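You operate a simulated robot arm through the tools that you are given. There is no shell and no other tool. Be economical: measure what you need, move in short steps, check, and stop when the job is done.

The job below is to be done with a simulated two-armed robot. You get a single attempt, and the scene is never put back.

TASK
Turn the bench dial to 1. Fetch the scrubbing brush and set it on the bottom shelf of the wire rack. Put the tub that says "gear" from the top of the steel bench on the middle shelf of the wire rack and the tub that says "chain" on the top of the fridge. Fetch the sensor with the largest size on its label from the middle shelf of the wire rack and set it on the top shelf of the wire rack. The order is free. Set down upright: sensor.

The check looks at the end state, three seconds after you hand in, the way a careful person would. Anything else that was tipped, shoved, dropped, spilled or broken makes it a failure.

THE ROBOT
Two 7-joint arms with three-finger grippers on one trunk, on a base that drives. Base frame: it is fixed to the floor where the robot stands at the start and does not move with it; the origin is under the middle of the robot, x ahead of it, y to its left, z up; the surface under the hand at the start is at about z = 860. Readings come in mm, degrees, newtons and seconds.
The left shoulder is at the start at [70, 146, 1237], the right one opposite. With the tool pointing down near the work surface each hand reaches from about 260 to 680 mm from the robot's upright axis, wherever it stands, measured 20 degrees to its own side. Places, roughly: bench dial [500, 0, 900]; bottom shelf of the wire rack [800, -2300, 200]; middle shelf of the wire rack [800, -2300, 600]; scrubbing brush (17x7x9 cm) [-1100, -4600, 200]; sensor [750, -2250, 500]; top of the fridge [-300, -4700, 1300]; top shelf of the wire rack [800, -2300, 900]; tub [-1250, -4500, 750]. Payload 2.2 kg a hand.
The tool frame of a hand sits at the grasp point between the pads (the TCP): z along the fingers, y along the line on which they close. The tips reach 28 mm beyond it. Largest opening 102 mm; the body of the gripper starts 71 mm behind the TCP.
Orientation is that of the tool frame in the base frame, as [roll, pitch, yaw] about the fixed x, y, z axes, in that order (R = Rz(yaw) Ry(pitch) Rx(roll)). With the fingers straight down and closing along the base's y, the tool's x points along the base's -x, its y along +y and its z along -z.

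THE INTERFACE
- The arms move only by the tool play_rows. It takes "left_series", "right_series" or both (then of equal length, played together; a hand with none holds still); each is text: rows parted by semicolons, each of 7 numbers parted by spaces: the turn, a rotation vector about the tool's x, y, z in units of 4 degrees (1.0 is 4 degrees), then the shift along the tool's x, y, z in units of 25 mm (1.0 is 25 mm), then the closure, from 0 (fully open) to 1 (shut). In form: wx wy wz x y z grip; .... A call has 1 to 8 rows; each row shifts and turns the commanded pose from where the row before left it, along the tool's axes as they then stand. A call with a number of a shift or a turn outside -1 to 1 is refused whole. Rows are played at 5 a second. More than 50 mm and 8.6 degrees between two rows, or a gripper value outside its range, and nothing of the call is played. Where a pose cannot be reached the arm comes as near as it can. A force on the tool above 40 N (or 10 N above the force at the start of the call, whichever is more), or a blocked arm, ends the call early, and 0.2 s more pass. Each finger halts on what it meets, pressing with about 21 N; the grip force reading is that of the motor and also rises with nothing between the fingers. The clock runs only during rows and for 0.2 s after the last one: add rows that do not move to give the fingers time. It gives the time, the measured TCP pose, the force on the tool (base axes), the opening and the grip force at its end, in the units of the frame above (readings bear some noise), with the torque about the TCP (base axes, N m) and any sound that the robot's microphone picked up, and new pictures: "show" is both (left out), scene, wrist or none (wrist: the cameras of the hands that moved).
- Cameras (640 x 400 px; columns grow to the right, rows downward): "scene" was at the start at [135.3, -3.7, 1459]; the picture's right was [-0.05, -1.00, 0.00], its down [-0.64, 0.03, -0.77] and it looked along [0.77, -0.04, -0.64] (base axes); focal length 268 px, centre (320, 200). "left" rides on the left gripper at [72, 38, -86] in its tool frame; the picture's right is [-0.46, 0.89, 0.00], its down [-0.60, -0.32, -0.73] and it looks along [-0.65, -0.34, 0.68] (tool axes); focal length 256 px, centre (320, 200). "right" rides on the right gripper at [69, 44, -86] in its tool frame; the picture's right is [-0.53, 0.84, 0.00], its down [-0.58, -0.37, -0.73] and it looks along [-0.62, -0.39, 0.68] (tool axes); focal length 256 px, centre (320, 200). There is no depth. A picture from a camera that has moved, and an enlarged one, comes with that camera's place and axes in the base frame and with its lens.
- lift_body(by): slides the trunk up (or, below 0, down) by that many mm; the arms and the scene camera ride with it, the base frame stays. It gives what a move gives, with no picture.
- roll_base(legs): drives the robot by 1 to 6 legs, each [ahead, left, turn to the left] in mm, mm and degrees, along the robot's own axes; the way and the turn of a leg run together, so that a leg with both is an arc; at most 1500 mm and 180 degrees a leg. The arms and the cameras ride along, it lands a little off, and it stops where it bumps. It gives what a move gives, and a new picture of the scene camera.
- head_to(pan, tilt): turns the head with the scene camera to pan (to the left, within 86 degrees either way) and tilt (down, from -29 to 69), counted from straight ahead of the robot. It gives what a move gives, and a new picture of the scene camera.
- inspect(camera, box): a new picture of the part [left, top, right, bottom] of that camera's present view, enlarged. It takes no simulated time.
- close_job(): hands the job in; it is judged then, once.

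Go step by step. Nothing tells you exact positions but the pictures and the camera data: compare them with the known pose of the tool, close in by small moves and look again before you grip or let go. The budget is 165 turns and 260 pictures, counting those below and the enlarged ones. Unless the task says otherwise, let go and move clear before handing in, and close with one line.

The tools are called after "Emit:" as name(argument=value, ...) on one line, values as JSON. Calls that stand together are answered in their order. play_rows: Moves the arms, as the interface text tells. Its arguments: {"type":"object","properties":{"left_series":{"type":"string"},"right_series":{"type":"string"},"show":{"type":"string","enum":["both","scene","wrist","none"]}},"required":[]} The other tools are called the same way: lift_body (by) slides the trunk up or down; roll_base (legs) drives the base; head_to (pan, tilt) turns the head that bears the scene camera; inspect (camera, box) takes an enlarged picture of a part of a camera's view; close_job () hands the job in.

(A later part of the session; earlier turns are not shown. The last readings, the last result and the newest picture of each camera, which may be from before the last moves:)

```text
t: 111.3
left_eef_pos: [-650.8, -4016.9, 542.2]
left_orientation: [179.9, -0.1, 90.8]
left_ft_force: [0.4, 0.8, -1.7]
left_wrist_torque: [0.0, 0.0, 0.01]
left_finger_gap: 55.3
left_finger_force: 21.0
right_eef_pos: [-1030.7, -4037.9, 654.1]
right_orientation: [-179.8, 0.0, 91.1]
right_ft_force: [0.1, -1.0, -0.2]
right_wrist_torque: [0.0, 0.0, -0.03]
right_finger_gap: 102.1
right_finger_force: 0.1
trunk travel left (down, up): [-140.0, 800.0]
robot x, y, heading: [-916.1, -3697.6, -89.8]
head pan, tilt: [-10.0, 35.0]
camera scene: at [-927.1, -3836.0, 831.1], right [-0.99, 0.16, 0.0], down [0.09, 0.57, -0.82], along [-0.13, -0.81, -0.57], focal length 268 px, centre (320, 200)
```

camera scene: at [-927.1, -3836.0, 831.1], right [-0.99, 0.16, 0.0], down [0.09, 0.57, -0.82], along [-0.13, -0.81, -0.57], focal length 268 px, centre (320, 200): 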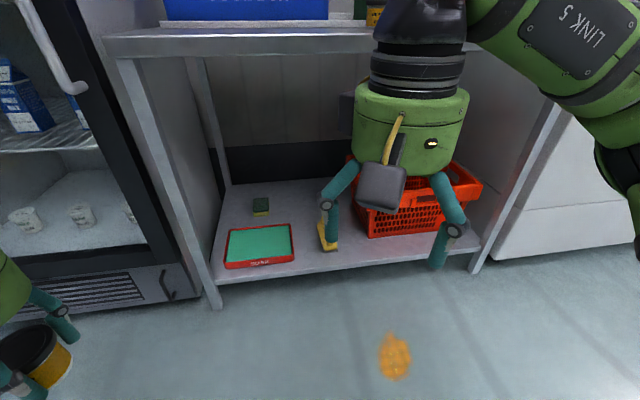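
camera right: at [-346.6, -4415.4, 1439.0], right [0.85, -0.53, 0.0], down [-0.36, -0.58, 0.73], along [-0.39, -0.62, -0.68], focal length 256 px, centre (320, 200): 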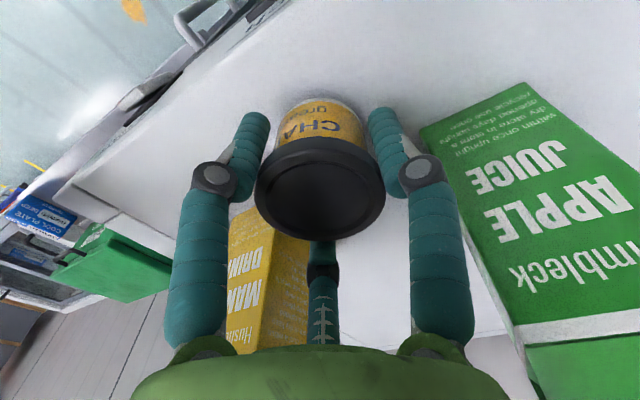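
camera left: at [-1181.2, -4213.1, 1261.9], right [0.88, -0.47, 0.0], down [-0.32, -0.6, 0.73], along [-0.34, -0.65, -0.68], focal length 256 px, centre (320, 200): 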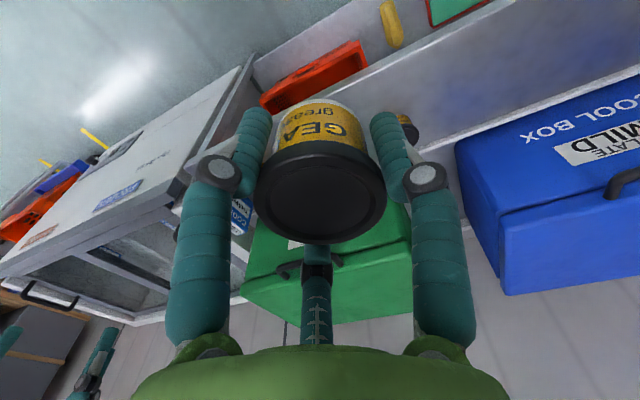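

Brush seen behind the right prong. I'll lower the right hand to about z 330 and the trunk a little, then roll forward so the hand sits at the bench front.

Emit:
lift_body(by=-60)

Emit:
play_rows(right_series="0 0 0 0 0 1 0;0 0 0 0 0 1 0;0 0 0 0 0 1 0;0 0 0 0 0 1 0;0 0 0 0 0 1 0;0 0 0 0 0 1 0;0 0 0 0 0 1 0;0 0 0 0 0 1 0", show="none")

Emit:
play_rows(right_series="0 0 0 0 -0.4 1 0;0 0 0 0 -0.4 1 0;0 0 0 0 -0.4 0.5 0", show="none")

Emit:
roll_base(legs=[[290, 0, -0.7]])

Emit:
inspect(camera="right", box=[0, 0, 640, 400])

```text
t: 112.3
left_eef_pos: [-652.0, -4017.5, 481.5]
left_orientation: [180.0, 0.0, 90.9]
left_ft_force: [0.6, 0.1, -1.0]
left_wrist_torque: [0.03, 0.03, 0.01]
left_finger_gap: 55.1
left_finger_force: 20.6
right_eef_pos: [-1030.0, -4036.7, 593.2]
right_orientation: [-179.9, 0.0, 91.3]
right_ft_force: [-0.6, 0.7, 0.1]
right_wrist_torque: [-0.01, -0.03, -0.02]
right_finger_gap: 102.2
right_finger_force: 0.0
trunk travel left (down, up): [-80.0, 860.0]
robot x, y, heading: [-910.7, -3699.8, -89.5]
head pan, tilt: [-10.0, 35.0]
```

```text
t: 114.1
left_eef_pos: [-651.8, -4016.7, 481.2]
left_orientation: [-180.0, -0.1, 90.8]
left_ft_force: [0.1, -0.1, -0.6]
left_wrist_torque: [-0.01, 0.01, 0.01]
left_finger_gap: 55.1
left_finger_force: 21.0
right_eef_pos: [-1029.9, -4036.6, 392.9]
right_orientation: [-179.8, 0.0, 91.2]
right_ft_force: [-1.1, 0.2, -0.1]
right_wrist_torque: [0.05, -0.01, 0.01]
right_finger_gap: 102.0
right_finger_force: 0.1
trunk travel left (down, up): [-80.0, 860.0]
robot x, y, heading: [-915.9, -3700.2, -89.4]
head pan, tilt: [-10.0, 35.0]
```

```text
t: 114.9
left_eef_pos: [-651.9, -4017.5, 481.0]
left_orientation: [-179.9, -0.1, 90.9]
left_ft_force: [-0.2, 0.0, -0.9]
left_wrist_torque: [-0.03, -0.03, 0.02]
left_finger_gap: 55.1
left_finger_force: 21.0
right_eef_pos: [-1062.2, -4037.0, 331.0]
right_orientation: [-179.9, 0.1, 91.2]
right_ft_force: [0.9, -0.3, 0.0]
right_wrist_torque: [-0.01, 0.02, -0.03]
right_finger_gap: 101.9
right_finger_force: 0.0
trunk travel left (down, up): [-80.0, 860.0]
robot x, y, heading: [-913.3, -3699.3, -89.4]
head pan, tilt: [-10.0, 35.0]
```

```text
t: 116.9
left_eef_pos: [-654.0, -4309.4, 480.9]
left_orientation: [180.0, -0.1, 90.3]
left_ft_force: [0.5, -1.1, -0.4]
left_wrist_torque: [0.01, 0.0, 0.01]
left_finger_gap: 55.4
left_finger_force: 20.9
right_eef_pos: [-1063.5, -4324.3, 333.2]
right_orientation: [-179.8, 0.0, 90.7]
right_ft_force: [0.9, 0.0, 0.7]
right_wrist_torque: [-0.03, -0.03, 0.01]
right_finger_gap: 102.1
right_finger_force: 0.0
trunk travel left (down, up): [-80.0, 860.0]
robot x, y, heading: [-910.1, -3987.7, -89.9]
head pan, tilt: [-10.0, 35.0]
camera scene: at [-927.2, -4126.0, 771.0], right [-0.98, 0.17, 0.0], down [0.1, 0.56, -0.82], along [-0.14, -0.81, -0.57], focal length 268 px, centre (320, 200)
```

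scene: 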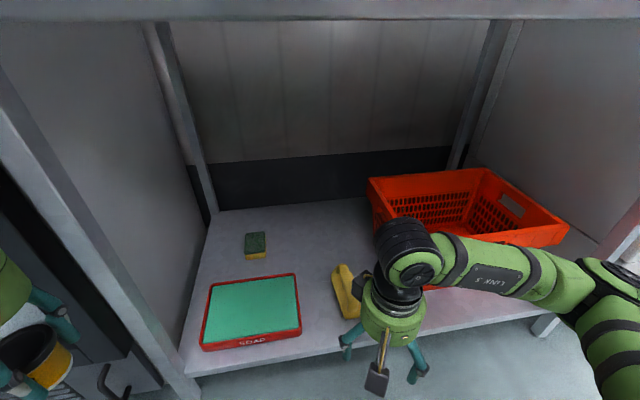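

```text
1.00 times, centred on (320, 200) of right (not enlarged: the box is as wide or as high as the picture)
camera zoom: at [-1021.6, -4255.5, 416.7], right [0.85, -0.53, 0.0], down [-0.36, -0.58, 0.73], along [-0.39, -0.62, -0.68], focal length 256 px, centre (320, 200)
```

zoom: 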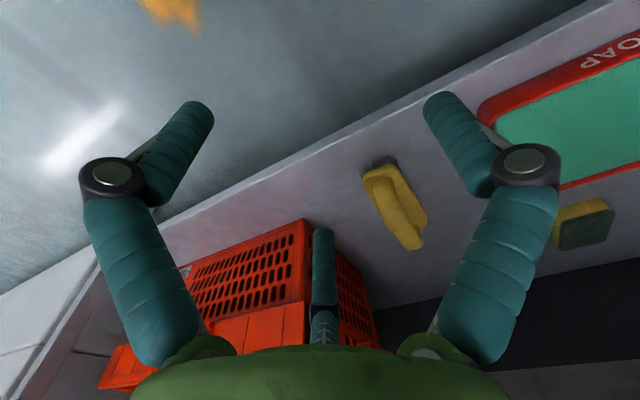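

The brush lies along y near (-1070, -4530), bristles towards the floor. I'll move the hand forward over it at the same height and look again.

Emit:
play_rows(right_series="0 0 0 -1 -0.03 0 0;0 0 0 -1 -0.03 0 0;0 0 0 -1 -0.03 0 0;0 0 0 -1 -0.03 0 0;0 0 0 -1 -0.03 0 0;0 0 0 -1 0 0 0;0 0 0 -1 0 0 0", show="both")

```text
t: 118.5
left_eef_pos: [-653.0, -4310.2, 480.5]
left_orientation: [180.0, -0.2, 90.4]
left_ft_force: [-0.9, -0.7, -0.7]
left_wrist_torque: [0.01, -0.02, 0.0]
left_finger_gap: 55.4
left_finger_force: 20.7
right_eef_pos: [-1064.7, -4500.4, 330.8]
right_orientation: [-179.7, 0.0, 90.6]
right_ft_force: [-0.1, -0.2, -0.5]
right_wrist_torque: [-0.03, 0.02, 0.02]
right_finger_gap: 101.8
right_finger_force: 0.0
trunk travel left (down, up): [-80.0, 860.0]
robot x, y, heading: [-914.3, -3990.7, -89.6]
head pan, tilt: [-10.0, 35.0]
camera scene: at [-927.2, -4126.0, 771.0], right [-0.98, 0.17, 0.0], down [0.1, 0.56, -0.82], along [-0.14, -0.81, -0.57], focal length 268 px, centre (320, 200)
camera right: at [-1023.0, -4430.7, 417.2], right [0.85, -0.53, 0.0], down [-0.36, -0.58, 0.73], along [-0.39, -0.62, -0.68], focal length 256 px, centre (320, 200)
```

scene: 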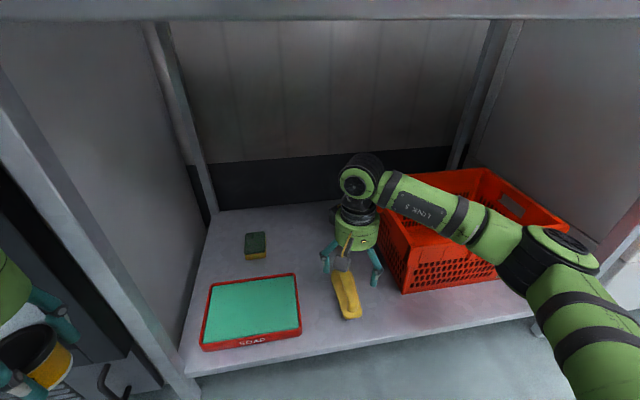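
right: 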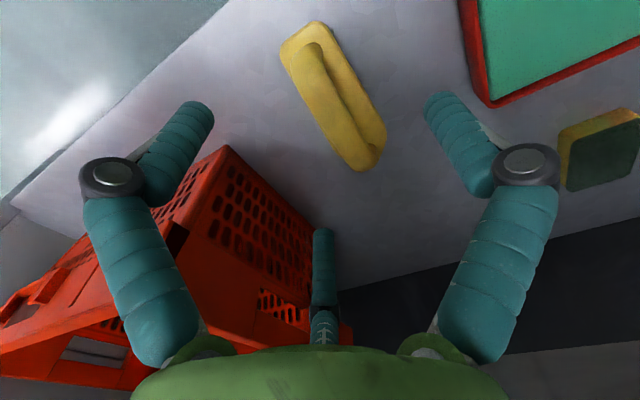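

The brush is centred near (-1067, -4540), aligned with y. Moving over it and lowering to z ≈ 240.

Emit:
play_rows(right_series="0 0 0 -0.8 -0.1 0 0;0 0 0 -0.8 0 0.4 0;0 0 0 0 0 0.8 0;0 0 0 0 0 0.8 0;0 0 0 0 0 0.8 0;0 0 0 0 0 0.8 0", show="both")

```text
t: 119.9
left_eef_pos: [-653.5, -4310.1, 480.6]
left_orientation: [180.0, -0.1, 90.3]
left_ft_force: [0.0, -0.4, -0.9]
left_wrist_torque: [0.03, -0.02, 0.01]
left_finger_gap: 55.3
left_finger_force: 20.8
right_eef_pos: [-1067.6, -4541.2, 241.2]
right_orientation: [-179.9, 0.1, 90.4]
right_ft_force: [-0.7, -0.9, 1.0]
right_wrist_torque: [0.0, 0.0, 0.0]
right_finger_gap: 101.9
right_finger_force: 0.1
trunk travel left (down, up): [-80.0, 860.0]
robot x, y, heading: [-911.6, -3990.2, -90.0]
head pan, tilt: [-10.0, 35.0]
camera scene: at [-927.2, -4126.0, 771.1], right [-0.98, 0.17, 0.0], down [0.1, 0.56, -0.82], along [-0.14, -0.81, -0.57], focal length 268 px, centre (320, 200)
camera right: at [-1025.3, -4470.7, 326.3], right [0.85, -0.53, 0.0], down [-0.36, -0.58, 0.73], along [-0.39, -0.62, -0.68], focal length 256 px, centre (320, 200)
```

scene: 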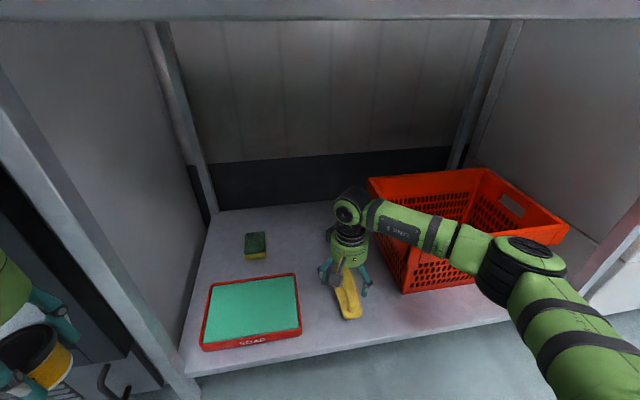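
right: 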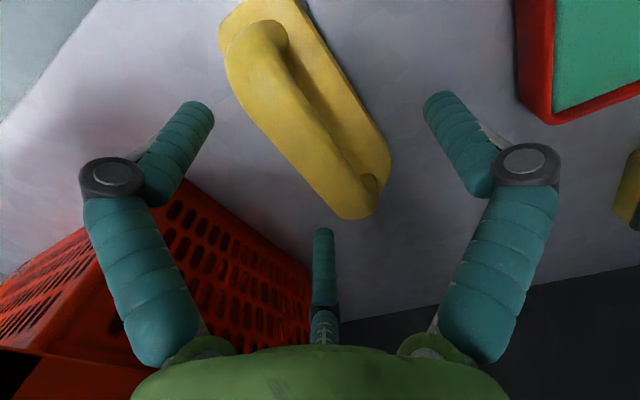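

The block and bow handle are well between the prongs. Shifting 4 mm and lowering to z ≈ 175 with force watch.

Emit:
play_rows(right_series="0 0 0 0 -0.16 0.7 0;0 0 0 0 0 0.7 0;0 0 0 0 0 0.6 0;0 0 0 0 0 0.6 0", show="wrist")

Emit:
inspect(camera="scene", box=[290, 200, 410, 340])

```text
t: 120.9
left_eef_pos: [-652.6, -4310.1, 482.1]
left_orientation: [-180.0, 0.0, 90.4]
left_ft_force: [0.8, 0.7, -1.2]
left_wrist_torque: [-0.02, 0.01, 0.01]
left_finger_gap: 55.2
left_finger_force: 21.1
right_eef_pos: [-1070.5, -4541.8, 190.3]
right_orientation: [-179.9, 0.1, 90.5]
right_ft_force: [-1.7, 5.6, 19.8]
right_wrist_torque: [0.85, 0.55, -0.16]
right_finger_gap: 102.2
right_finger_force: 0.6
trunk travel left (down, up): [-80.0, 860.0]
robot x, y, heading: [-910.0, -3986.2, -90.0]
head pan, tilt: [-10.0, 35.0]
stopped in row 4 (right hand): the force on the tool passed its limit at 48 N (the readings are from after the stop); the commanded pose is now the measured one
camera right: at [-1029.1, -4472.4, 275.2], right [0.85, -0.53, 0.0], down [-0.36, -0.58, 0.73], along [-0.39, -0.62, -0.68], focal length 256 px, centre (320, 200)
```

right: 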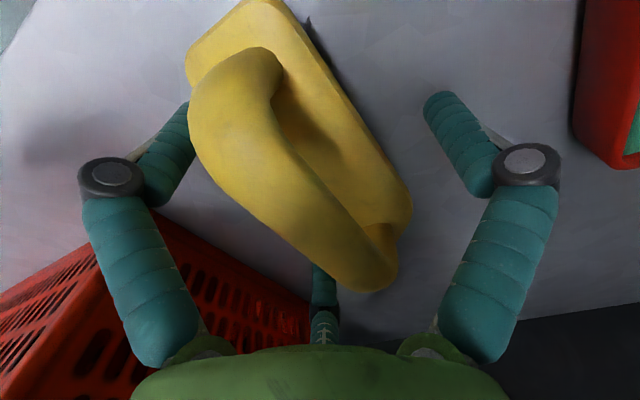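

```text
2.86 times, centred on (350, 270) of scene
camera zoom: at [-926.8, -4124.1, 771.7], right [-0.98, 0.17, 0.0], down [0.1, 0.56, -0.82], along [-0.14, -0.81, -0.57], focal length 767 px, centre (234, 0)
```

zoom: 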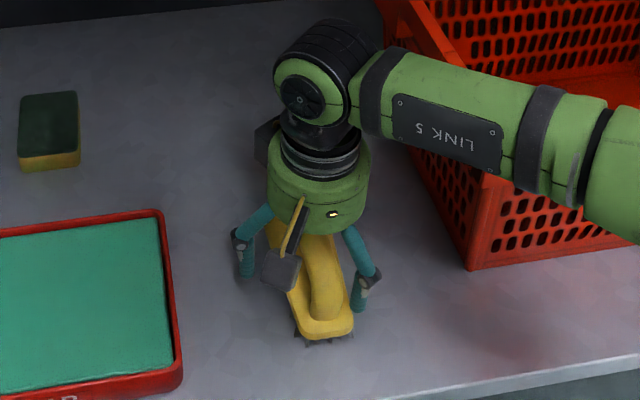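

I touched the shelf with the tips (shelf ≈ z 160). Raising 10 mm, shifting 6 mm to centre on the block, and closing.

Emit:
play_rows(right_series="0 0 0 0 0 -0.4 0;0 0 0 0 0.25 0 0;0 0 0 0 0 0 0.4;0 0 0 0 0 0 0.7;0 0 0 0 0 0 0.85;0 0 0 0 0 0 0.85;0 0 0 0 0 0 0.85", show="both")

```text
t: 122.0
left_eef_pos: [-653.0, -4308.2, 481.5]
left_orientation: [-180.0, 0.0, 90.3]
left_ft_force: [-0.7, 0.2, -0.8]
left_wrist_torque: [-0.03, 0.01, -0.01]
left_finger_gap: 55.5
left_finger_force: 20.5
right_eef_pos: [-1063.6, -4544.1, 203.1]
right_orientation: [179.9, 0.6, 90.5]
right_ft_force: [-1.5, 2.4, 17.4]
right_wrist_torque: [0.95, 0.28, 0.03]
right_finger_gap: 36.8
right_finger_force: 20.4
trunk travel left (down, up): [-80.0, 860.0]
robot x, y, heading: [-913.2, -3986.6, -89.8]
head pan, tilt: [-10.0, 35.0]
stopped in row 5 (right hand): the force on the tool passed its limit at 41 N (the readings are from after the stop); the commanded pose is now the measured one
camera scene: at [-927.0, -4124.2, 771.2], right [-0.98, 0.18, 0.0], down [0.1, 0.56, -0.82], along [-0.14, -0.81, -0.57], focal length 268 px, centre (320, 200)
camera right: at [-1022.9, -4474.1, 288.3], right [0.85, -0.53, 0.01], down [-0.36, -0.57, 0.74], along [-0.38, -0.63, -0.68], focal length 256 px, centre (320, 200)
```

scene: 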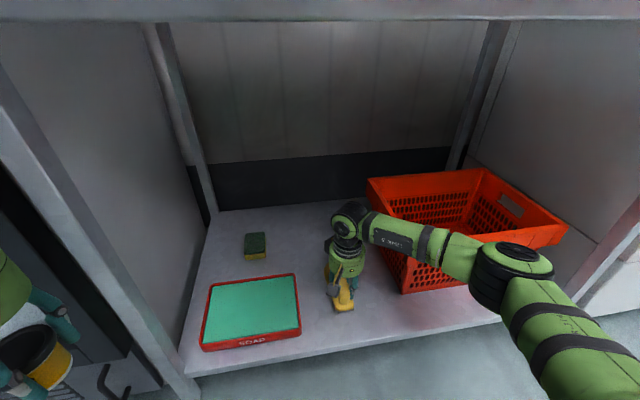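
right: 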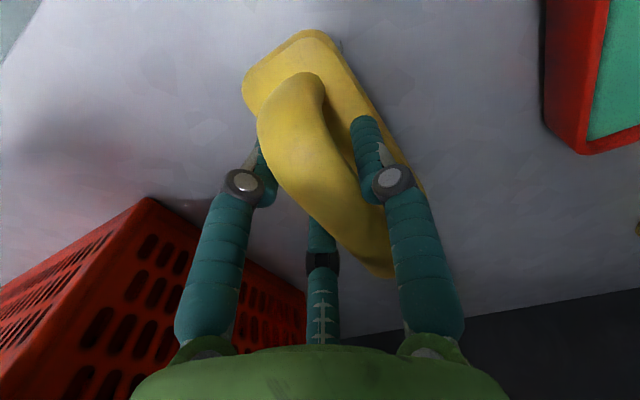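

The fingers now close on the handle but press on the block. I'll open slightly, rise 6 mm and close again.

Emit:
play_rows(right_series="0 0 0 0 0 0 0.4;0 0 0 0 0 -0.25 0.4;0 0 0 0 0 0 0.4;0 0 0 0 0 0 0.7;0 0 0 0 0 0 0.8;0 0 0 0 0 0 0.8;0 0 0 0 0 0 0.8", show="wrist")

```text
t: 123.6
left_eef_pos: [-654.6, -4310.0, 480.0]
left_orientation: [180.0, 0.0, 90.3]
left_ft_force: [0.9, 0.2, -0.9]
left_wrist_torque: [0.0, -0.02, 0.0]
left_finger_gap: 55.3
left_finger_force: 21.1
right_eef_pos: [-1065.6, -4542.8, 205.9]
right_orientation: [179.8, 0.3, 90.4]
right_ft_force: [-0.5, 0.0, -0.1]
right_wrist_torque: [0.03, 0.06, 0.03]
right_finger_gap: 36.8
right_finger_force: 20.9
trunk travel left (down, up): [-80.0, 860.0]
robot x, y, heading: [-913.8, -3989.8, -90.1]
head pan, tilt: [-10.0, 35.0]
camera right: at [-1023.4, -4473.6, 290.9], right [0.85, -0.53, 0.0], down [-0.36, -0.58, 0.73], along [-0.38, -0.62, -0.68], focal length 256 px, centre (320, 200)
```

right: 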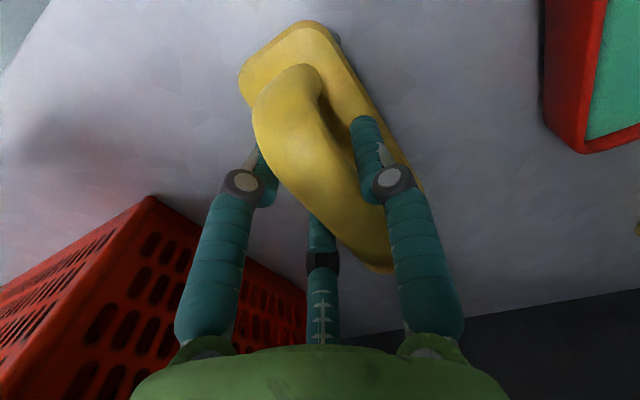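

Gripped the handle cleanly (gap 37, no side force). Lifting and checking.

Emit:
play_rows(right_series="0 0 0 0 0 -0.5 0.8;0 0 0 0 0 -0.6 0.8;0 0 0 0 0 -0.6 0.8;0 0 0 0 0 -0.6 0.8;0 0 0 0 0 -0.6 0.8;0 0 0 0 0 -0.6 0.8", show="both")

```text
t: 125.0
left_eef_pos: [-654.7, -4310.5, 481.0]
left_orientation: [179.9, -0.2, 90.4]
left_ft_force: [-0.6, 0.0, -1.6]
left_wrist_torque: [-0.03, -0.02, 0.04]
left_finger_gap: 55.5
left_finger_force: 20.9
right_eef_pos: [-1063.4, -4544.5, 293.0]
right_orientation: [179.8, 0.4, 90.5]
right_ft_force: [0.2, -0.2, -1.8]
right_wrist_torque: [0.04, 0.0, 0.04]
right_finger_gap: 36.8
right_finger_force: 21.0
trunk travel left (down, up): [-80.0, 860.0]
robot x, y, heading: [-909.0, -3991.0, -90.2]
head pan, tilt: [-10.0, 35.0]
camera scene: at [-927.4, -4125.8, 771.0], right [-0.98, 0.17, 0.0], down [0.1, 0.56, -0.82], along [-0.14, -0.81, -0.57], focal length 268 px, centre (320, 200)
camera right: at [-1022.6, -4473.8, 378.1], right [0.85, -0.53, 0.0], down [-0.36, -0.58, 0.73], along [-0.38, -0.62, -0.68], focal length 256 px, centre (320, 200)
```

scene: 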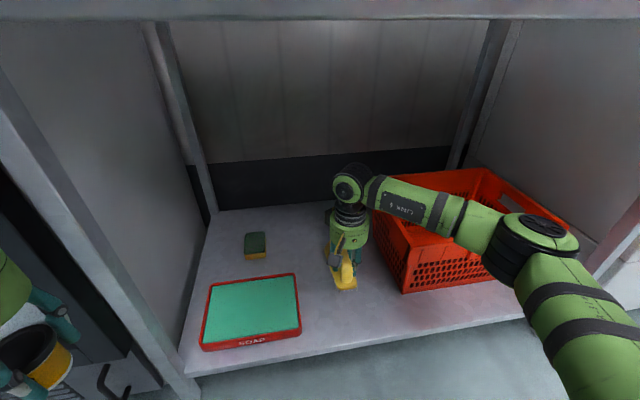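
right: 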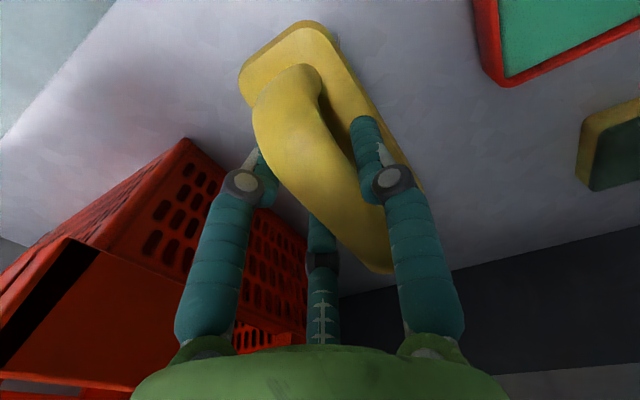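

Brush in hand. Retracting from under the bench, backing away, raising the trunk and driving towards the rack.

Emit:
play_rows(right_series="0 0 0 1 0 0 0.8;0 0 0 1 0 0 0.8;0 0 0 1 0 0 0.8;0 0 0 1 0 0 0.8;0 0 0 1 0 0 0.8;0 0 0 1 0 0 0.8;0 0 0 1 0 0 0.8;0 0 0 1 0 0 0.8", show="none")

Emit:
roll_base(legs=[[-600, 0, 0], [0, 0, 90], [600, 1000, 0]])

Emit:
lift_body(by=400)

Emit:
head_to(pan=0, tilt=22)

```text
t: 126.8
left_eef_pos: [-654.0, -4309.3, 481.1]
left_orientation: [-180.0, -0.1, 90.3]
left_ft_force: [-0.1, 0.7, -1.2]
left_wrist_torque: [0.03, 0.07, -0.01]
left_finger_gap: 55.2
left_finger_force: 20.9
right_eef_pos: [-1065.8, -4342.6, 292.8]
right_orientation: [179.8, 0.3, 90.4]
right_ft_force: [-0.4, -0.1, -0.7]
right_wrist_torque: [0.06, 0.04, -0.01]
right_finger_gap: 36.8
right_finger_force: 20.8
trunk travel left (down, up): [-80.0, 860.0]
robot x, y, heading: [-913.4, -3991.4, -90.0]
head pan, tilt: [-10.0, 35.0]
```

```text
t: 139.5
left_eef_pos: [29.1, -2149.1, 482.0]
left_orientation: [179.9, -0.1, 179.7]
left_ft_force: [0.5, 0.1, -1.0]
left_wrist_torque: [0.0, 0.01, -0.02]
left_finger_gap: 55.3
left_finger_force: 20.7
right_eef_pos: [57.0, -2561.9, 291.0]
right_orientation: [179.9, 0.3, 179.9]
right_ft_force: [0.0, 0.3, -1.1]
right_wrist_torque: [-0.02, 0.03, -0.04]
right_finger_gap: 36.4
right_finger_force: 21.5
trunk travel left (down, up): [-80.0, 860.0]
robot x, y, heading: [-297.3, -2405.6, -0.8]
head pan, tilt: [-10.0, 35.0]
camera scene: at [-157.7, -2420.9, 771.0], right [-0.18, -0.98, 0.0], down [-0.56, 0.11, -0.82], along [0.81, -0.15, -0.57], focal length 268 px, centre (320, 200)
```

scene: 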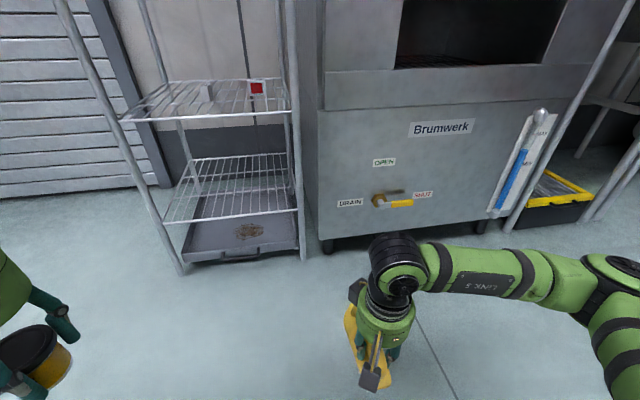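

```text
t: 143.3
left_eef_pos: [27.8, -2149.8, 882.3]
left_orientation: [179.9, -0.1, 179.7]
left_ft_force: [-0.5, 0.2, -0.1]
left_wrist_torque: [0.0, -0.02, -0.01]
left_finger_gap: 55.2
left_finger_force: 21.2
right_eef_pos: [56.1, -2560.7, 691.1]
right_orientation: [179.9, 0.3, 180.0]
right_ft_force: [0.6, -0.3, -0.4]
right_wrist_torque: [-0.02, 0.0, 0.0]
right_finger_gap: 36.5
right_finger_force: 21.0
trunk travel left (down, up): [-480.0, 460.0]
robot x, y, heading: [-296.1, -2401.5, -0.5]
head pan, tilt: [-10.0, 35.0]
```

```text
t: 144.1
left_eef_pos: [27.5, -2149.2, 879.4]
left_orientation: [-180.0, -0.1, 179.7]
left_ft_force: [0.5, 0.4, -1.1]
left_wrist_torque: [0.01, -0.03, -0.01]
left_finger_gap: 55.1
left_finger_force: 21.6
right_eef_pos: [57.0, -2560.7, 691.9]
right_orientation: [179.8, 0.3, 179.9]
right_ft_force: [-0.1, -0.1, -1.2]
right_wrist_torque: [-0.03, 0.05, 0.01]
right_finger_gap: 36.7
right_finger_force: 21.2
trunk travel left (down, up): [-480.0, 460.0]
robot x, y, heading: [-296.2, -2406.4, -0.6]
head pan, tilt: [0.0, 22.0]
camera scene: at [-151.4, -2405.7, 1191.6], right [-0.01, -1.0, 0.0], down [-0.38, 0.0, -0.93], along [0.93, -0.01, -0.38], focal length 268 px, centre (320, 200)
```

scene: 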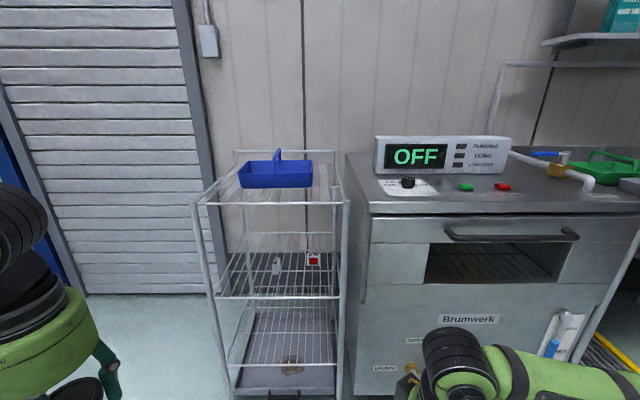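

I see the rack: a blue caddy on the top shelf, small sensors on the middle shelf, a tray with a stain at the bottom. Enlarging.

Emit:
inspect(camera="scene", box=[190, 140, 360, 260])

Emit:
inspect(camera="scene", box=[210, 235, 360, 310])

Emit:
inspect(camera="scene", box=[210, 290, 360, 400])

```text
3.33 times, centred on (275, 200) of scene
camera zoom: at [-151.4, -2405.7, 1191.6], right [-0.01, -1.0, 0.0], down [-0.38, 0.0, -0.93], along [0.93, -0.01, -0.38], focal length 895 px, centre (470, 200)
```

zoom: 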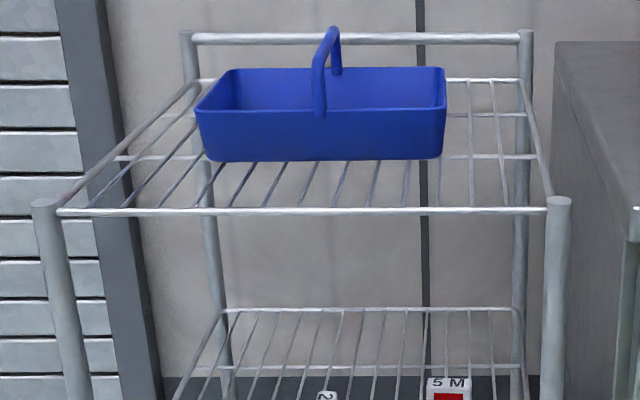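

```text
4.27 times, centred on (285, 272) of scene
camera zoom: at [-151.4, -2405.7, 1191.6], right [-0.01, -1.0, 0.0], down [-0.38, 0.0, -0.93], along [0.93, -0.01, -0.38], focal length 1146 px, centre (469, -109)
```

zoom: 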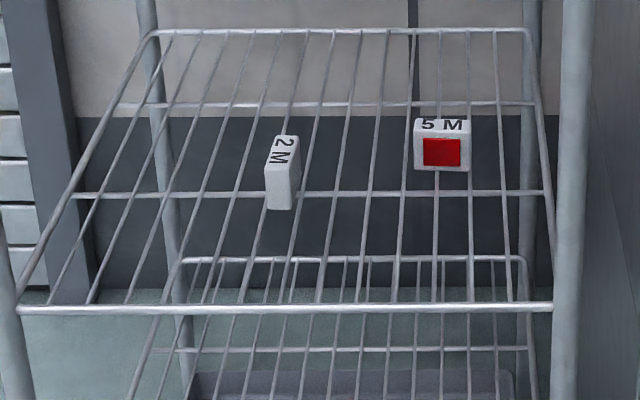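

```text
3.64 times, centred on (285, 345) of scene
camera zoom: at [-151.4, -2405.7, 1191.6], right [-0.01, -1.0, 0.0], down [-0.38, 0.0, -0.93], along [0.93, -0.01, -0.38], focal length 976 px, centre (447, -327)
```

zoom: 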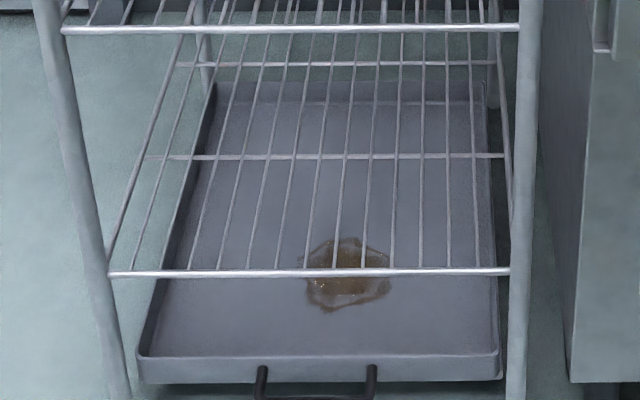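

Middle shelf z ≈ 565 with sensors "2 M" and "5 M"; top shelf z ≈ 899, bottom z ≈ 245. The vertical hand (≈270 mm tall) won't fit between shelves, so I'll set brush and tub on the floor here and regrip both with the hands tilted 45°.

Emit:
lift_body(by=-400)

Emit:
lift_body(by=-60)

Emit:
play_rows(left_series="0 0 0 -0.5 0 1 0.65;0 0 0 -0.5 0 1 0.65;0 0 0 -0.5 0 1 0.65;0 0 0 -0.5 0 1 0.65;0 0 0 -0.5 0 1 0.65;0 0 0 -0.5 0 1 0.65;0 0 0 -0.5 0 1 0.65;0 0 0 -0.5 0 1 0.65", right_series="0 0 0 -0.4 0.3 0 0.8;0 0 0 -0.4 0.3 0 0.8;0 0 0 -0.4 0.3 0.8 0.8;0 0 0 -0.4 0.3 0.8 0.8;0 0 0 -0.4 0 0.8 0.8;0 0 0 -0.4 0 0.8 0.8;0 0 0 -0.4 0 0.8 0.8;0 0 0 -0.4 0 0.8 0.8", show="none")

Emit:
head_to(pan=0, tilt=45)

```text
t: 147.9
left_eef_pos: [29.3, -2150.1, 480.9]
left_orientation: [179.9, -0.1, 179.7]
left_ft_force: [-1.5, 0.0, -1.2]
left_wrist_torque: [0.02, -0.03, -0.02]
left_finger_gap: 55.3
left_finger_force: 21.1
right_eef_pos: [57.4, -2561.1, 291.6]
right_orientation: [179.9, 0.3, 179.9]
right_ft_force: [-0.1, 0.0, -1.7]
right_wrist_torque: [-0.02, 0.03, -0.01]
right_finger_gap: 36.7
right_finger_force: 21.2
trunk travel left (down, up): [-80.0, 860.0]
robot x, y, heading: [-296.2, -2404.0, -0.5]
head pan, tilt: [0.0, 22.0]
```

```text
t: 148.9
left_eef_pos: [29.4, -2149.5, 420.4]
left_orientation: [-180.0, -0.1, 179.7]
left_ft_force: [-0.6, -0.2, -1.3]
left_wrist_torque: [-0.02, 0.01, -0.03]
left_finger_gap: 55.0
left_finger_force: 20.6
right_eef_pos: [57.0, -2561.1, 232.0]
right_orientation: [179.9, 0.3, 179.9]
right_ft_force: [-0.6, 1.1, -2.0]
right_wrist_torque: [0.0, 0.02, 0.04]
right_finger_gap: 36.7
right_finger_force: 20.7
trunk travel left (down, up): [-20.0, 920.0]
robot x, y, heading: [-300.4, -2403.9, -0.5]
head pan, tilt: [0.0, 22.0]
```

```text
t: 150.7
left_eef_pos: [128.2, -2149.3, 222.6]
left_orientation: [179.9, -0.1, 179.7]
left_ft_force: [-0.5, 0.1, -1.4]
left_wrist_torque: [0.0, 0.03, 0.01]
left_finger_gap: 55.4
left_finger_force: 20.9
right_eef_pos: [139.0, -2532.3, 112.3]
right_orientation: [179.9, 0.3, 180.0]
right_ft_force: [0.2, -0.2, -1.1]
right_wrist_torque: [0.0, 0.05, 0.02]
right_finger_gap: 36.6
right_finger_force: 20.9
trunk travel left (down, up): [-20.0, 920.0]
robot x, y, heading: [-294.8, -2406.7, -0.5]
head pan, tilt: [0.0, 22.0]
```

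```text
t: 151.6
left_eef_pos: [127.6, -2150.3, 222.5]
left_orientation: [180.0, -0.1, 179.7]
left_ft_force: [0.5, 0.9, -1.6]
left_wrist_torque: [0.0, -0.01, 0.0]
left_finger_gap: 55.0
left_finger_force: 21.0
right_eef_pos: [138.5, -2532.1, 111.9]
right_orientation: [179.9, 0.3, 179.9]
right_ft_force: [0.5, -0.4, -1.8]
right_wrist_torque: [-0.01, 0.05, -0.01]
right_finger_gap: 36.7
right_finger_force: 21.3
trunk travel left (down, up): [-20.0, 920.0]
robot x, y, heading: [-294.4, -2402.3, -0.6]
head pan, tilt: [0.0, 45.0]
camera scene: at [-162.9, -2405.6, 696.3], right [-0.01, -1.0, 0.0], down [-0.71, 0.01, -0.71], along [0.71, -0.01, -0.71], focal length 268 px, centre (320, 200)
```

scene: 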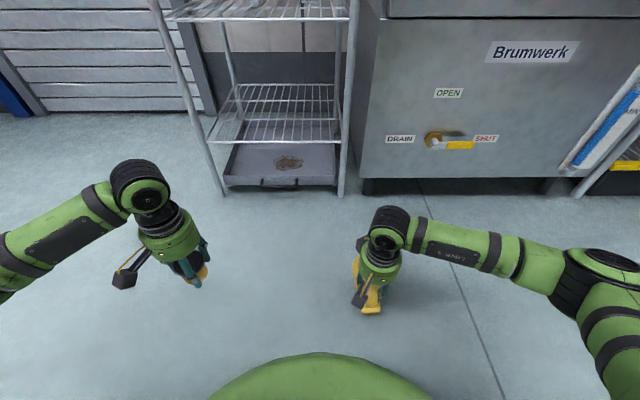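

Both objects over clear floor. Lowering close to the floor.

Emit:
play_rows(left_series="0 0 0 0 0 0.9 0.65;0 0 0 0 0 0.9 0.65;0 0 0 0 0 0.9 0.65;0 0 0 0 0 0.9 0.65;0 0 0 0 0 0.9 0.65;0 0 0 0 0 0.9 0.65;0 0 0 0 0 0.9 0.65;0 0 0 0 0 0.2 0.65", right_series="0 0 0 0 0 0.4 0.8;0 0 0 0 0 0.4 0.8;0 0 0 0 0 0.4 0.8;0 0 0 0 0 0.4 0.8;0 0 0 0 0 0.2 0.8;0 0 0 0 0 0.2 0.8;0 0 0 0 0 0.2 0.8;0 0 0 0 0 0.1 0.8", show="none")

Emit:
inspect(camera="scene", box=[120, 200, 420, 340])

```text
t: 153.3
left_eef_pos: [126.8, -2150.4, 62.3]
left_orientation: [-180.0, -0.2, 179.6]
left_ft_force: [-0.5, 0.6, -1.2]
left_wrist_torque: [-0.04, -0.01, 0.0]
left_finger_gap: 55.1
left_finger_force: 20.9
right_eef_pos: [140.3, -2528.7, 63.7]
right_orientation: [179.6, 0.7, 179.9]
right_ft_force: [-4.2, -4.1, 20.1]
right_wrist_torque: [-0.17, 0.63, 0.05]
right_finger_gap: 37.2
right_finger_force: 20.9
trunk travel left (down, up): [-20.0, 920.0]
robot x, y, heading: [-295.6, -2406.8, -1.1]
head pan, tilt: [0.0, 45.0]
stopped in row 8 (right hand): the force on the tool passed its limit at 44 N (the readings are from after the stop); the commanded pose is now the measured one
```

```text
2.13 times, centred on (270, 270) of scene
camera zoom: at [-164.3, -2405.4, 696.5], right [-0.01, -1.0, 0.0], down [-0.71, 0.01, -0.71], along [0.71, -0.01, -0.71], focal length 573 px, centre (427, 51)
```

zoom: 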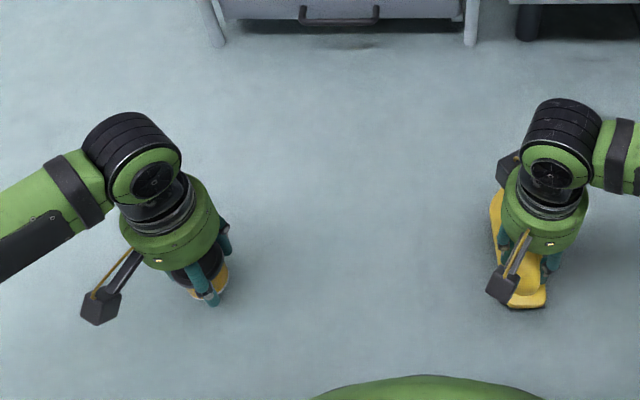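

The brush reached the floor (TCP ≈ 64 above its base). Releasing it and lowering the tub in small steps.

Emit:
play_rows(left_series="0 0 0 0 0 0.1 0.65;0 0 0 0 0 0.1 0.65;0 0 0 0 0 0.1 0.65;0 0 0 0 0 0.1 0.65;0 0 0 0 0 0.05 0.65", right_series="0 0 0 0 0 0 0.6;0 0 0 0 0 0 0.4;0 0 0 0 0 0 0.4;0 0 0 0 0 -0.8 0.4;0 0 0 0 0 -1 0.4", show="none")

Emit:
play_rows(left_series="0 0 0 0 0 0.06 0.65;0 0 0 0 0 0 0.65", show="none")

Emit:
play_rows(left_series="0 0 0 0 0 0.08 0.65;0 0 0 0 0 0 0.65", show="none")

```text
t: 154.5
left_eef_pos: [128.7, -2151.2, 48.6]
left_orientation: [180.0, -0.2, 179.8]
left_ft_force: [0.4, -0.4, -0.9]
left_wrist_torque: [0.02, 0.01, 0.02]
left_finger_gap: 55.4
left_finger_force: 21.0
right_eef_pos: [140.7, -2530.1, 104.1]
right_orientation: [179.7, 0.6, 179.9]
right_ft_force: [0.6, 1.0, -0.2]
right_wrist_torque: [0.0, -0.01, 0.05]
right_finger_gap: 61.4
right_finger_force: 0.1
trunk travel left (down, up): [-20.0, 920.0]
robot x, y, heading: [-293.6, -2404.8, -0.9]
head pan, tilt: [0.0, 45.0]
```

```text
t: 155.1
left_eef_pos: [128.0, -2150.7, 48.4]
left_orientation: [180.0, -0.2, 179.8]
left_ft_force: [0.7, -0.2, -1.2]
left_wrist_torque: [0.01, -0.01, 0.01]
left_finger_gap: 55.1
left_finger_force: 21.3
right_eef_pos: [139.9, -2529.2, 106.0]
right_orientation: [179.7, 0.6, 179.9]
right_ft_force: [-0.5, 0.8, 0.3]
right_wrist_torque: [0.02, -0.02, 0.01]
right_finger_gap: 61.3
right_finger_force: 0.1
trunk travel left (down, up): [-20.0, 920.0]
robot x, y, heading: [-294.0, -2406.0, -0.6]
head pan, tilt: [0.0, 45.0]
```

```text
t: 155.7
left_eef_pos: [128.2, -2152.0, 46.9]
left_orientation: [179.9, -0.2, 179.7]
left_ft_force: [0.7, -0.1, -1.1]
left_wrist_torque: [0.02, 0.02, -0.02]
left_finger_gap: 55.2
left_finger_force: 21.3
right_eef_pos: [140.1, -2529.5, 105.1]
right_orientation: [179.7, 0.6, 179.9]
right_ft_force: [-0.3, 0.4, -0.2]
right_wrist_torque: [-0.01, -0.02, 0.0]
right_finger_gap: 61.3
right_finger_force: 0.1
trunk travel left (down, up): [-20.0, 920.0]
robot x, y, heading: [-297.1, -2402.7, -0.4]
head pan, tilt: [0.0, 45.0]
```

Continuing the tub's descent; at the same time the right hand rises and begins to tilt.

Emit:
play_rows(left_series="0 0 0 0 0 0.1 0.65;0 0 0 0 0 0.08 0.65;0 0 0 0 0 0 0.65", right_series="0 0 0 0 0 -1 0.3;0 0 0 0 0 -1 0.3;0 0 0 0 0 -1 0.3", show="none")

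Emit:
play_rows(left_series="0 0 0 0 0 0.1 0.65;0 0 0 0 0 0 0.65", right_series="0 -1 0 0 0 0 0.3;0 -1 0 0 0 0 0.3", show="none")

```text
t: 156.5
left_eef_pos: [129.1, -2152.4, 42.7]
left_orientation: [179.9, -0.2, 179.6]
left_ft_force: [-1.1, 0.6, -1.0]
left_wrist_torque: [0.01, -0.04, 0.03]
left_finger_gap: 55.2
left_finger_force: 20.6
right_eef_pos: [140.3, -2529.6, 182.0]
right_orientation: [179.7, 0.7, 179.9]
right_ft_force: [0.1, 0.6, -0.2]
right_wrist_torque: [0.01, -0.03, 0.03]
right_finger_gap: 71.3
right_finger_force: 0.1
trunk travel left (down, up): [-20.0, 920.0]
robot x, y, heading: [-297.2, -2402.9, -0.7]
head pan, tilt: [0.0, 45.0]
```

```text
t: 157.1
left_eef_pos: [128.2, -2151.6, 40.3]
left_orientation: [-180.0, -0.2, 179.8]
left_ft_force: [-0.7, -0.2, -1.3]
left_wrist_torque: [0.02, 0.01, 0.01]
left_finger_gap: 55.4
left_finger_force: 20.9
right_eef_pos: [137.7, -2529.5, 181.5]
right_orientation: [179.6, 8.7, 179.9]
right_ft_force: [-0.5, 0.7, 0.1]
right_wrist_torque: [0.02, -0.02, 0.02]
right_finger_gap: 71.3
right_finger_force: 0.2
trunk travel left (down, up): [-20.0, 920.0]
robot x, y, heading: [-292.4, -2404.8, -0.6]
head pan, tilt: [0.0, 45.0]
```

Emit:
play_rows(left_series="0 0 0 0 0 0.08 0.65;0 0 0 0 0 0 0.65", right_series="0 -1 0 0 0 0 0.3;0 -1 0 0 0 0 0.3", show="none")

Emit:
play_rows(left_series="0 0 0 0 0 0.08 0.65;0 0 0 0 0 0 0.65", right_series="0 -1 0 0 0 0 0.3;0 -1 0 0 0 0 0.3", show="none")

Emit:
inspect(camera="scene", box=[130, 220, 270, 320])

```text
t: 157.7
left_eef_pos: [128.3, -2151.6, 38.6]
left_orientation: [-179.9, -0.2, 179.6]
left_ft_force: [0.1, 0.3, -1.5]
left_wrist_torque: [-0.03, 0.02, 0.02]
left_finger_gap: 55.3
left_finger_force: 21.5
right_eef_pos: [139.5, -2529.5, 181.1]
right_orientation: [179.8, 16.6, 179.7]
right_ft_force: [-0.8, 0.0, 0.7]
right_wrist_torque: [-0.01, 0.0, -0.02]
right_finger_gap: 71.6
right_finger_force: 0.0
trunk travel left (down, up): [-20.0, 920.0]
robot x, y, heading: [-295.2, -2402.3, -0.6]
head pan, tilt: [0.0, 45.0]
```

```text
t: 158.3
left_eef_pos: [128.7, -2150.2, 35.1]
left_orientation: [-179.9, 0.0, 179.6]
left_ft_force: [-1.7, -0.9, 3.8]
left_wrist_torque: [0.02, -0.07, 0.01]
left_finger_gap: 55.0
left_finger_force: 21.2
right_eef_pos: [138.5, -2529.4, 181.0]
right_orientation: [179.5, 24.7, 179.8]
right_ft_force: [-1.1, 0.2, 0.7]
right_wrist_torque: [-0.01, -0.02, 0.0]
right_finger_gap: 71.2
right_finger_force: 0.1
trunk travel left (down, up): [-20.0, 920.0]
robot x, y, heading: [-292.6, -2404.8, -0.5]
head pan, tilt: [0.0, 45.0]
```

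```text
4.00 times, centred on (200, 270) of scene
camera zoom: at [-163.4, -2405.9, 696.4], right [-0.01, -1.0, 0.0], down [-0.71, 0.01, -0.71], along [0.71, -0.01, -0.71], focal length 1074 px, centre (800, -80)
```

zoom: 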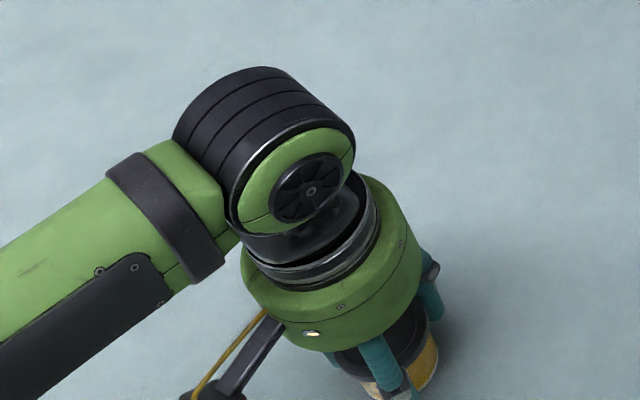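

Tub on the floor (TCP 36 above its base). Release, rise, and tilt both hands to about 45°.

Emit:
play_rows(left_series="0 0 0 0 0 0 0.35;0 0 0 0 0 0 0.2;0 0 0 0 0 -0.8 0.2;0 0 0 0 0 -1 0.2;0 0 0 0 0 -1 0.2;0 0 0 0 0 -1 0.2;0 -1 0 0 0 -1 0.2;0 -1 0 0 0 0 0.2", right_series="0 0 0 0 0 0 0.3;0 0 0 0 0 0 0.3;0 -1 0 0 0 0 0.3;0 -1 0 0 0 0 0.3;0 -1 0 0 0 0 0.3;0 -1 0 0 0 0 0.3;0 -1 0 0 0 0 0.3;0 0 0 0 0 0 0.3", show="none")

Emit:
play_rows(left_series="0 -1 0 0 0 0 0.2;0 -1 0 0 0 0 0.2;0 -1 0 0 0 0 0.2;0 -1 0 0 0 0 0.2;0 -1 0 0 0 0 0.2;0 -1 0 0 0 0 0.2;0 -1 0 0 0 0 0.2;0 -1 0 0 0 0 0.2", show="both")

Emit:
inspect(camera="right", box=[0, 0, 640, 400])

```text
t: 160.1
left_eef_pos: [128.4, -2152.0, 155.6]
left_orientation: [179.9, 7.8, 179.7]
left_ft_force: [-0.2, 0.9, 0.1]
left_wrist_torque: [-0.01, -0.05, 0.02]
left_finger_gap: 81.3
left_finger_force: 0.1
right_eef_pos: [138.2, -2530.9, 181.6]
right_orientation: [179.6, 44.7, 179.6]
right_ft_force: [0.6, -0.9, -0.8]
right_wrist_torque: [-0.03, 0.03, -0.02]
right_finger_gap: 71.5
right_finger_force: 0.1
trunk travel left (down, up): [-20.0, 920.0]
robot x, y, heading: [-294.6, -2405.0, -0.8]
head pan, tilt: [0.0, 45.0]
```

```text
t: 161.9
left_eef_pos: [127.6, -2151.2, 156.2]
left_orientation: [-180.0, 39.9, 179.7]
left_ft_force: [-0.6, 0.0, 0.0]
left_wrist_torque: [-0.01, 0.0, 0.03]
left_finger_gap: 81.6
left_finger_force: 0.2
right_eef_pos: [138.7, -2530.5, 181.9]
right_orientation: [179.6, 44.6, 179.7]
right_ft_force: [0.3, 0.0, 0.3]
right_wrist_torque: [0.03, 0.0, 0.0]
right_finger_gap: 71.2
right_finger_force: 0.1
trunk travel left (down, up): [-20.0, 920.0]
robot x, y, heading: [-292.4, -2408.1, -0.6]
head pan, tilt: [0.0, 45.0]
camera scene: at [-163.2, -2405.7, 696.2], right [-0.01, -1.0, 0.0], down [-0.71, 0.01, -0.71], along [0.71, -0.01, -0.71], focal length 268 px, centre (320, 200)
camera left: at [17.6, -2112.5, 176.2], right [0.36, 0.88, 0.3], down [-0.01, -0.32, 0.95], along [0.93, -0.35, -0.11], focal length 256 px, centre (320, 200)
```

scene: 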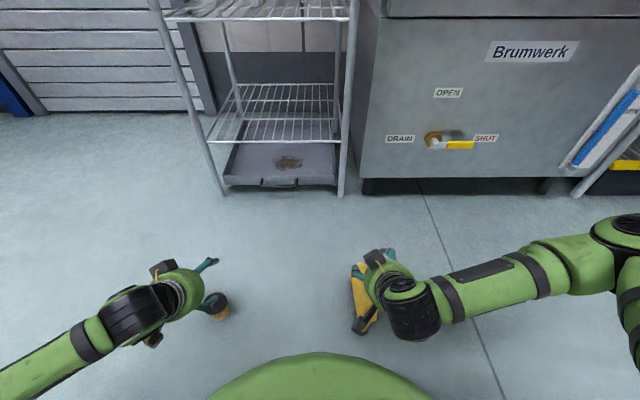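
left: 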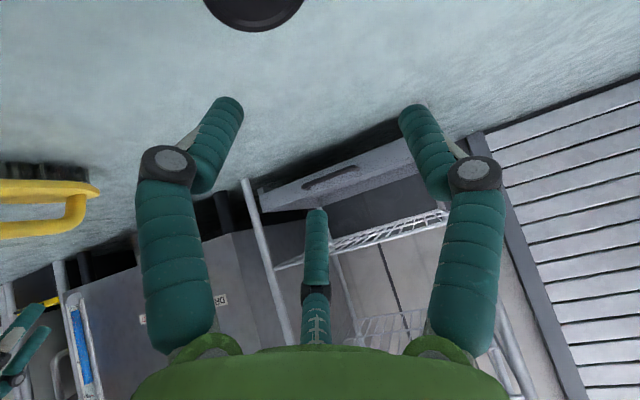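

```text
1.00 times, centred on (320, 200) of right (not enlarged: the box is as wide or as high as the picture)
camera zoom: at [27.8, -2486.9, 193.3], right [0.38, 0.84, 0.38], down [-0.1, -0.37, 0.92], along [0.92, -0.39, -0.05], focal length 256 px, centre (320, 200)
```

zoom: 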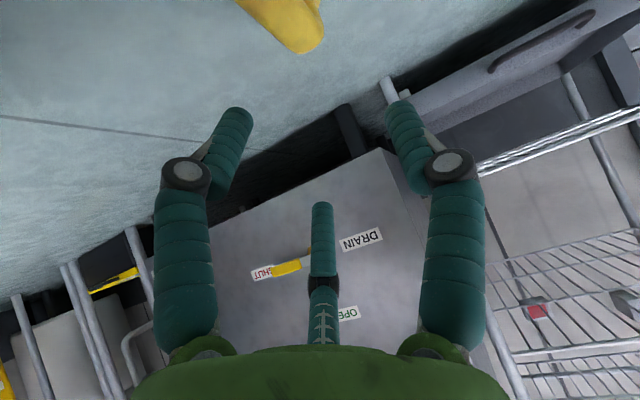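

Brush and tub stand as left. Lowering both tilted hands onto them.

Emit:
play_rows(left_series="0 0 0 0.61 0 0.73 0.2;0 0 0 0.61 0 0.73 0.2;0 0 0 0.61 0 0.73 0.2;0 0 0 0.61 0 0.73 0.2", right_series="0 0 0 0.62 0.02 0.62 0.3;0 0 0 0.62 0 0.62 0.3;0 0 0 0.62 0 0.62 0.3;0 0 0 0.62 0 0.62 0.3", show="both")

```text
t: 163.1
left_eef_pos: [128.6, -2149.6, 60.3]
left_orientation: [-180.0, 39.9, 179.6]
left_ft_force: [-0.7, 0.2, -0.5]
left_wrist_torque: [-0.02, 0.0, 0.01]
left_finger_gap: 83.6
left_finger_force: 0.1
right_eef_pos: [163.2, -2518.1, 124.1]
right_orientation: [178.9, 47.3, 177.8]
right_ft_force: [-0.4, 0.9, 0.4]
right_wrist_torque: [0.04, -0.02, 0.05]
right_finger_gap: 71.4
right_finger_force: 0.0
right hand out of reach, approached as far as the arm can: row 3, 4
trunk travel left (down, up): [-20.0, 920.0]
robot x, y, heading: [-293.8, -2407.5, -0.6]
head pan, tilt: [0.0, 45.0]
stopped in row 4 (right hand): the arm was blocked; the commanded pose is now the measured one
camera scene: at [-166.3, -2404.8, 695.6], right [-0.01, -1.0, 0.0], down [-0.7, 0.01, -0.71], along [0.71, -0.01, -0.7], focal length 268 px, centre (320, 200)
camera right: at [53.6, -2471.1, 130.8], right [0.38, 0.83, 0.4], down [-0.15, -0.37, 0.91], along [0.91, -0.41, -0.01], focal length 256 px, centre (320, 200)
camera left: at [17.6, -2111.7, 80.5], right [0.36, 0.88, 0.3], down [-0.01, -0.32, 0.95], along [0.93, -0.34, -0.11], focal length 256 px, centre (320, 200)
```

scene: 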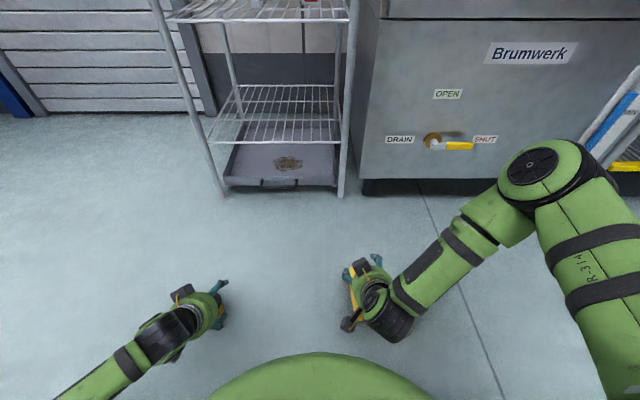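
right: 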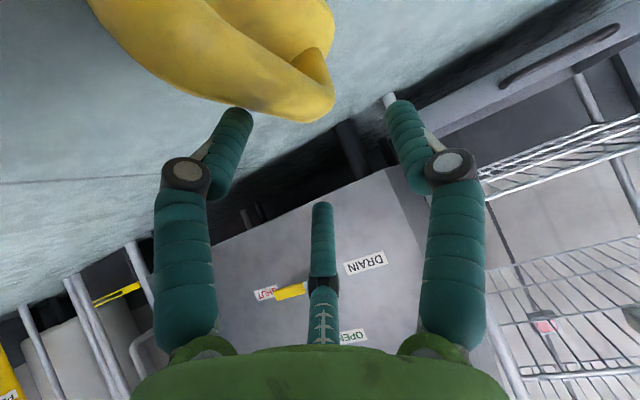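
left: 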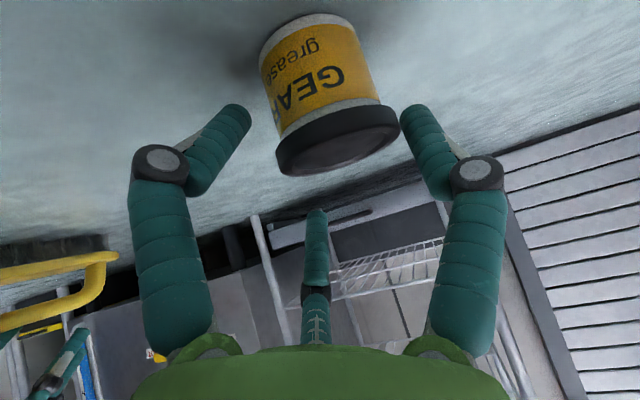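

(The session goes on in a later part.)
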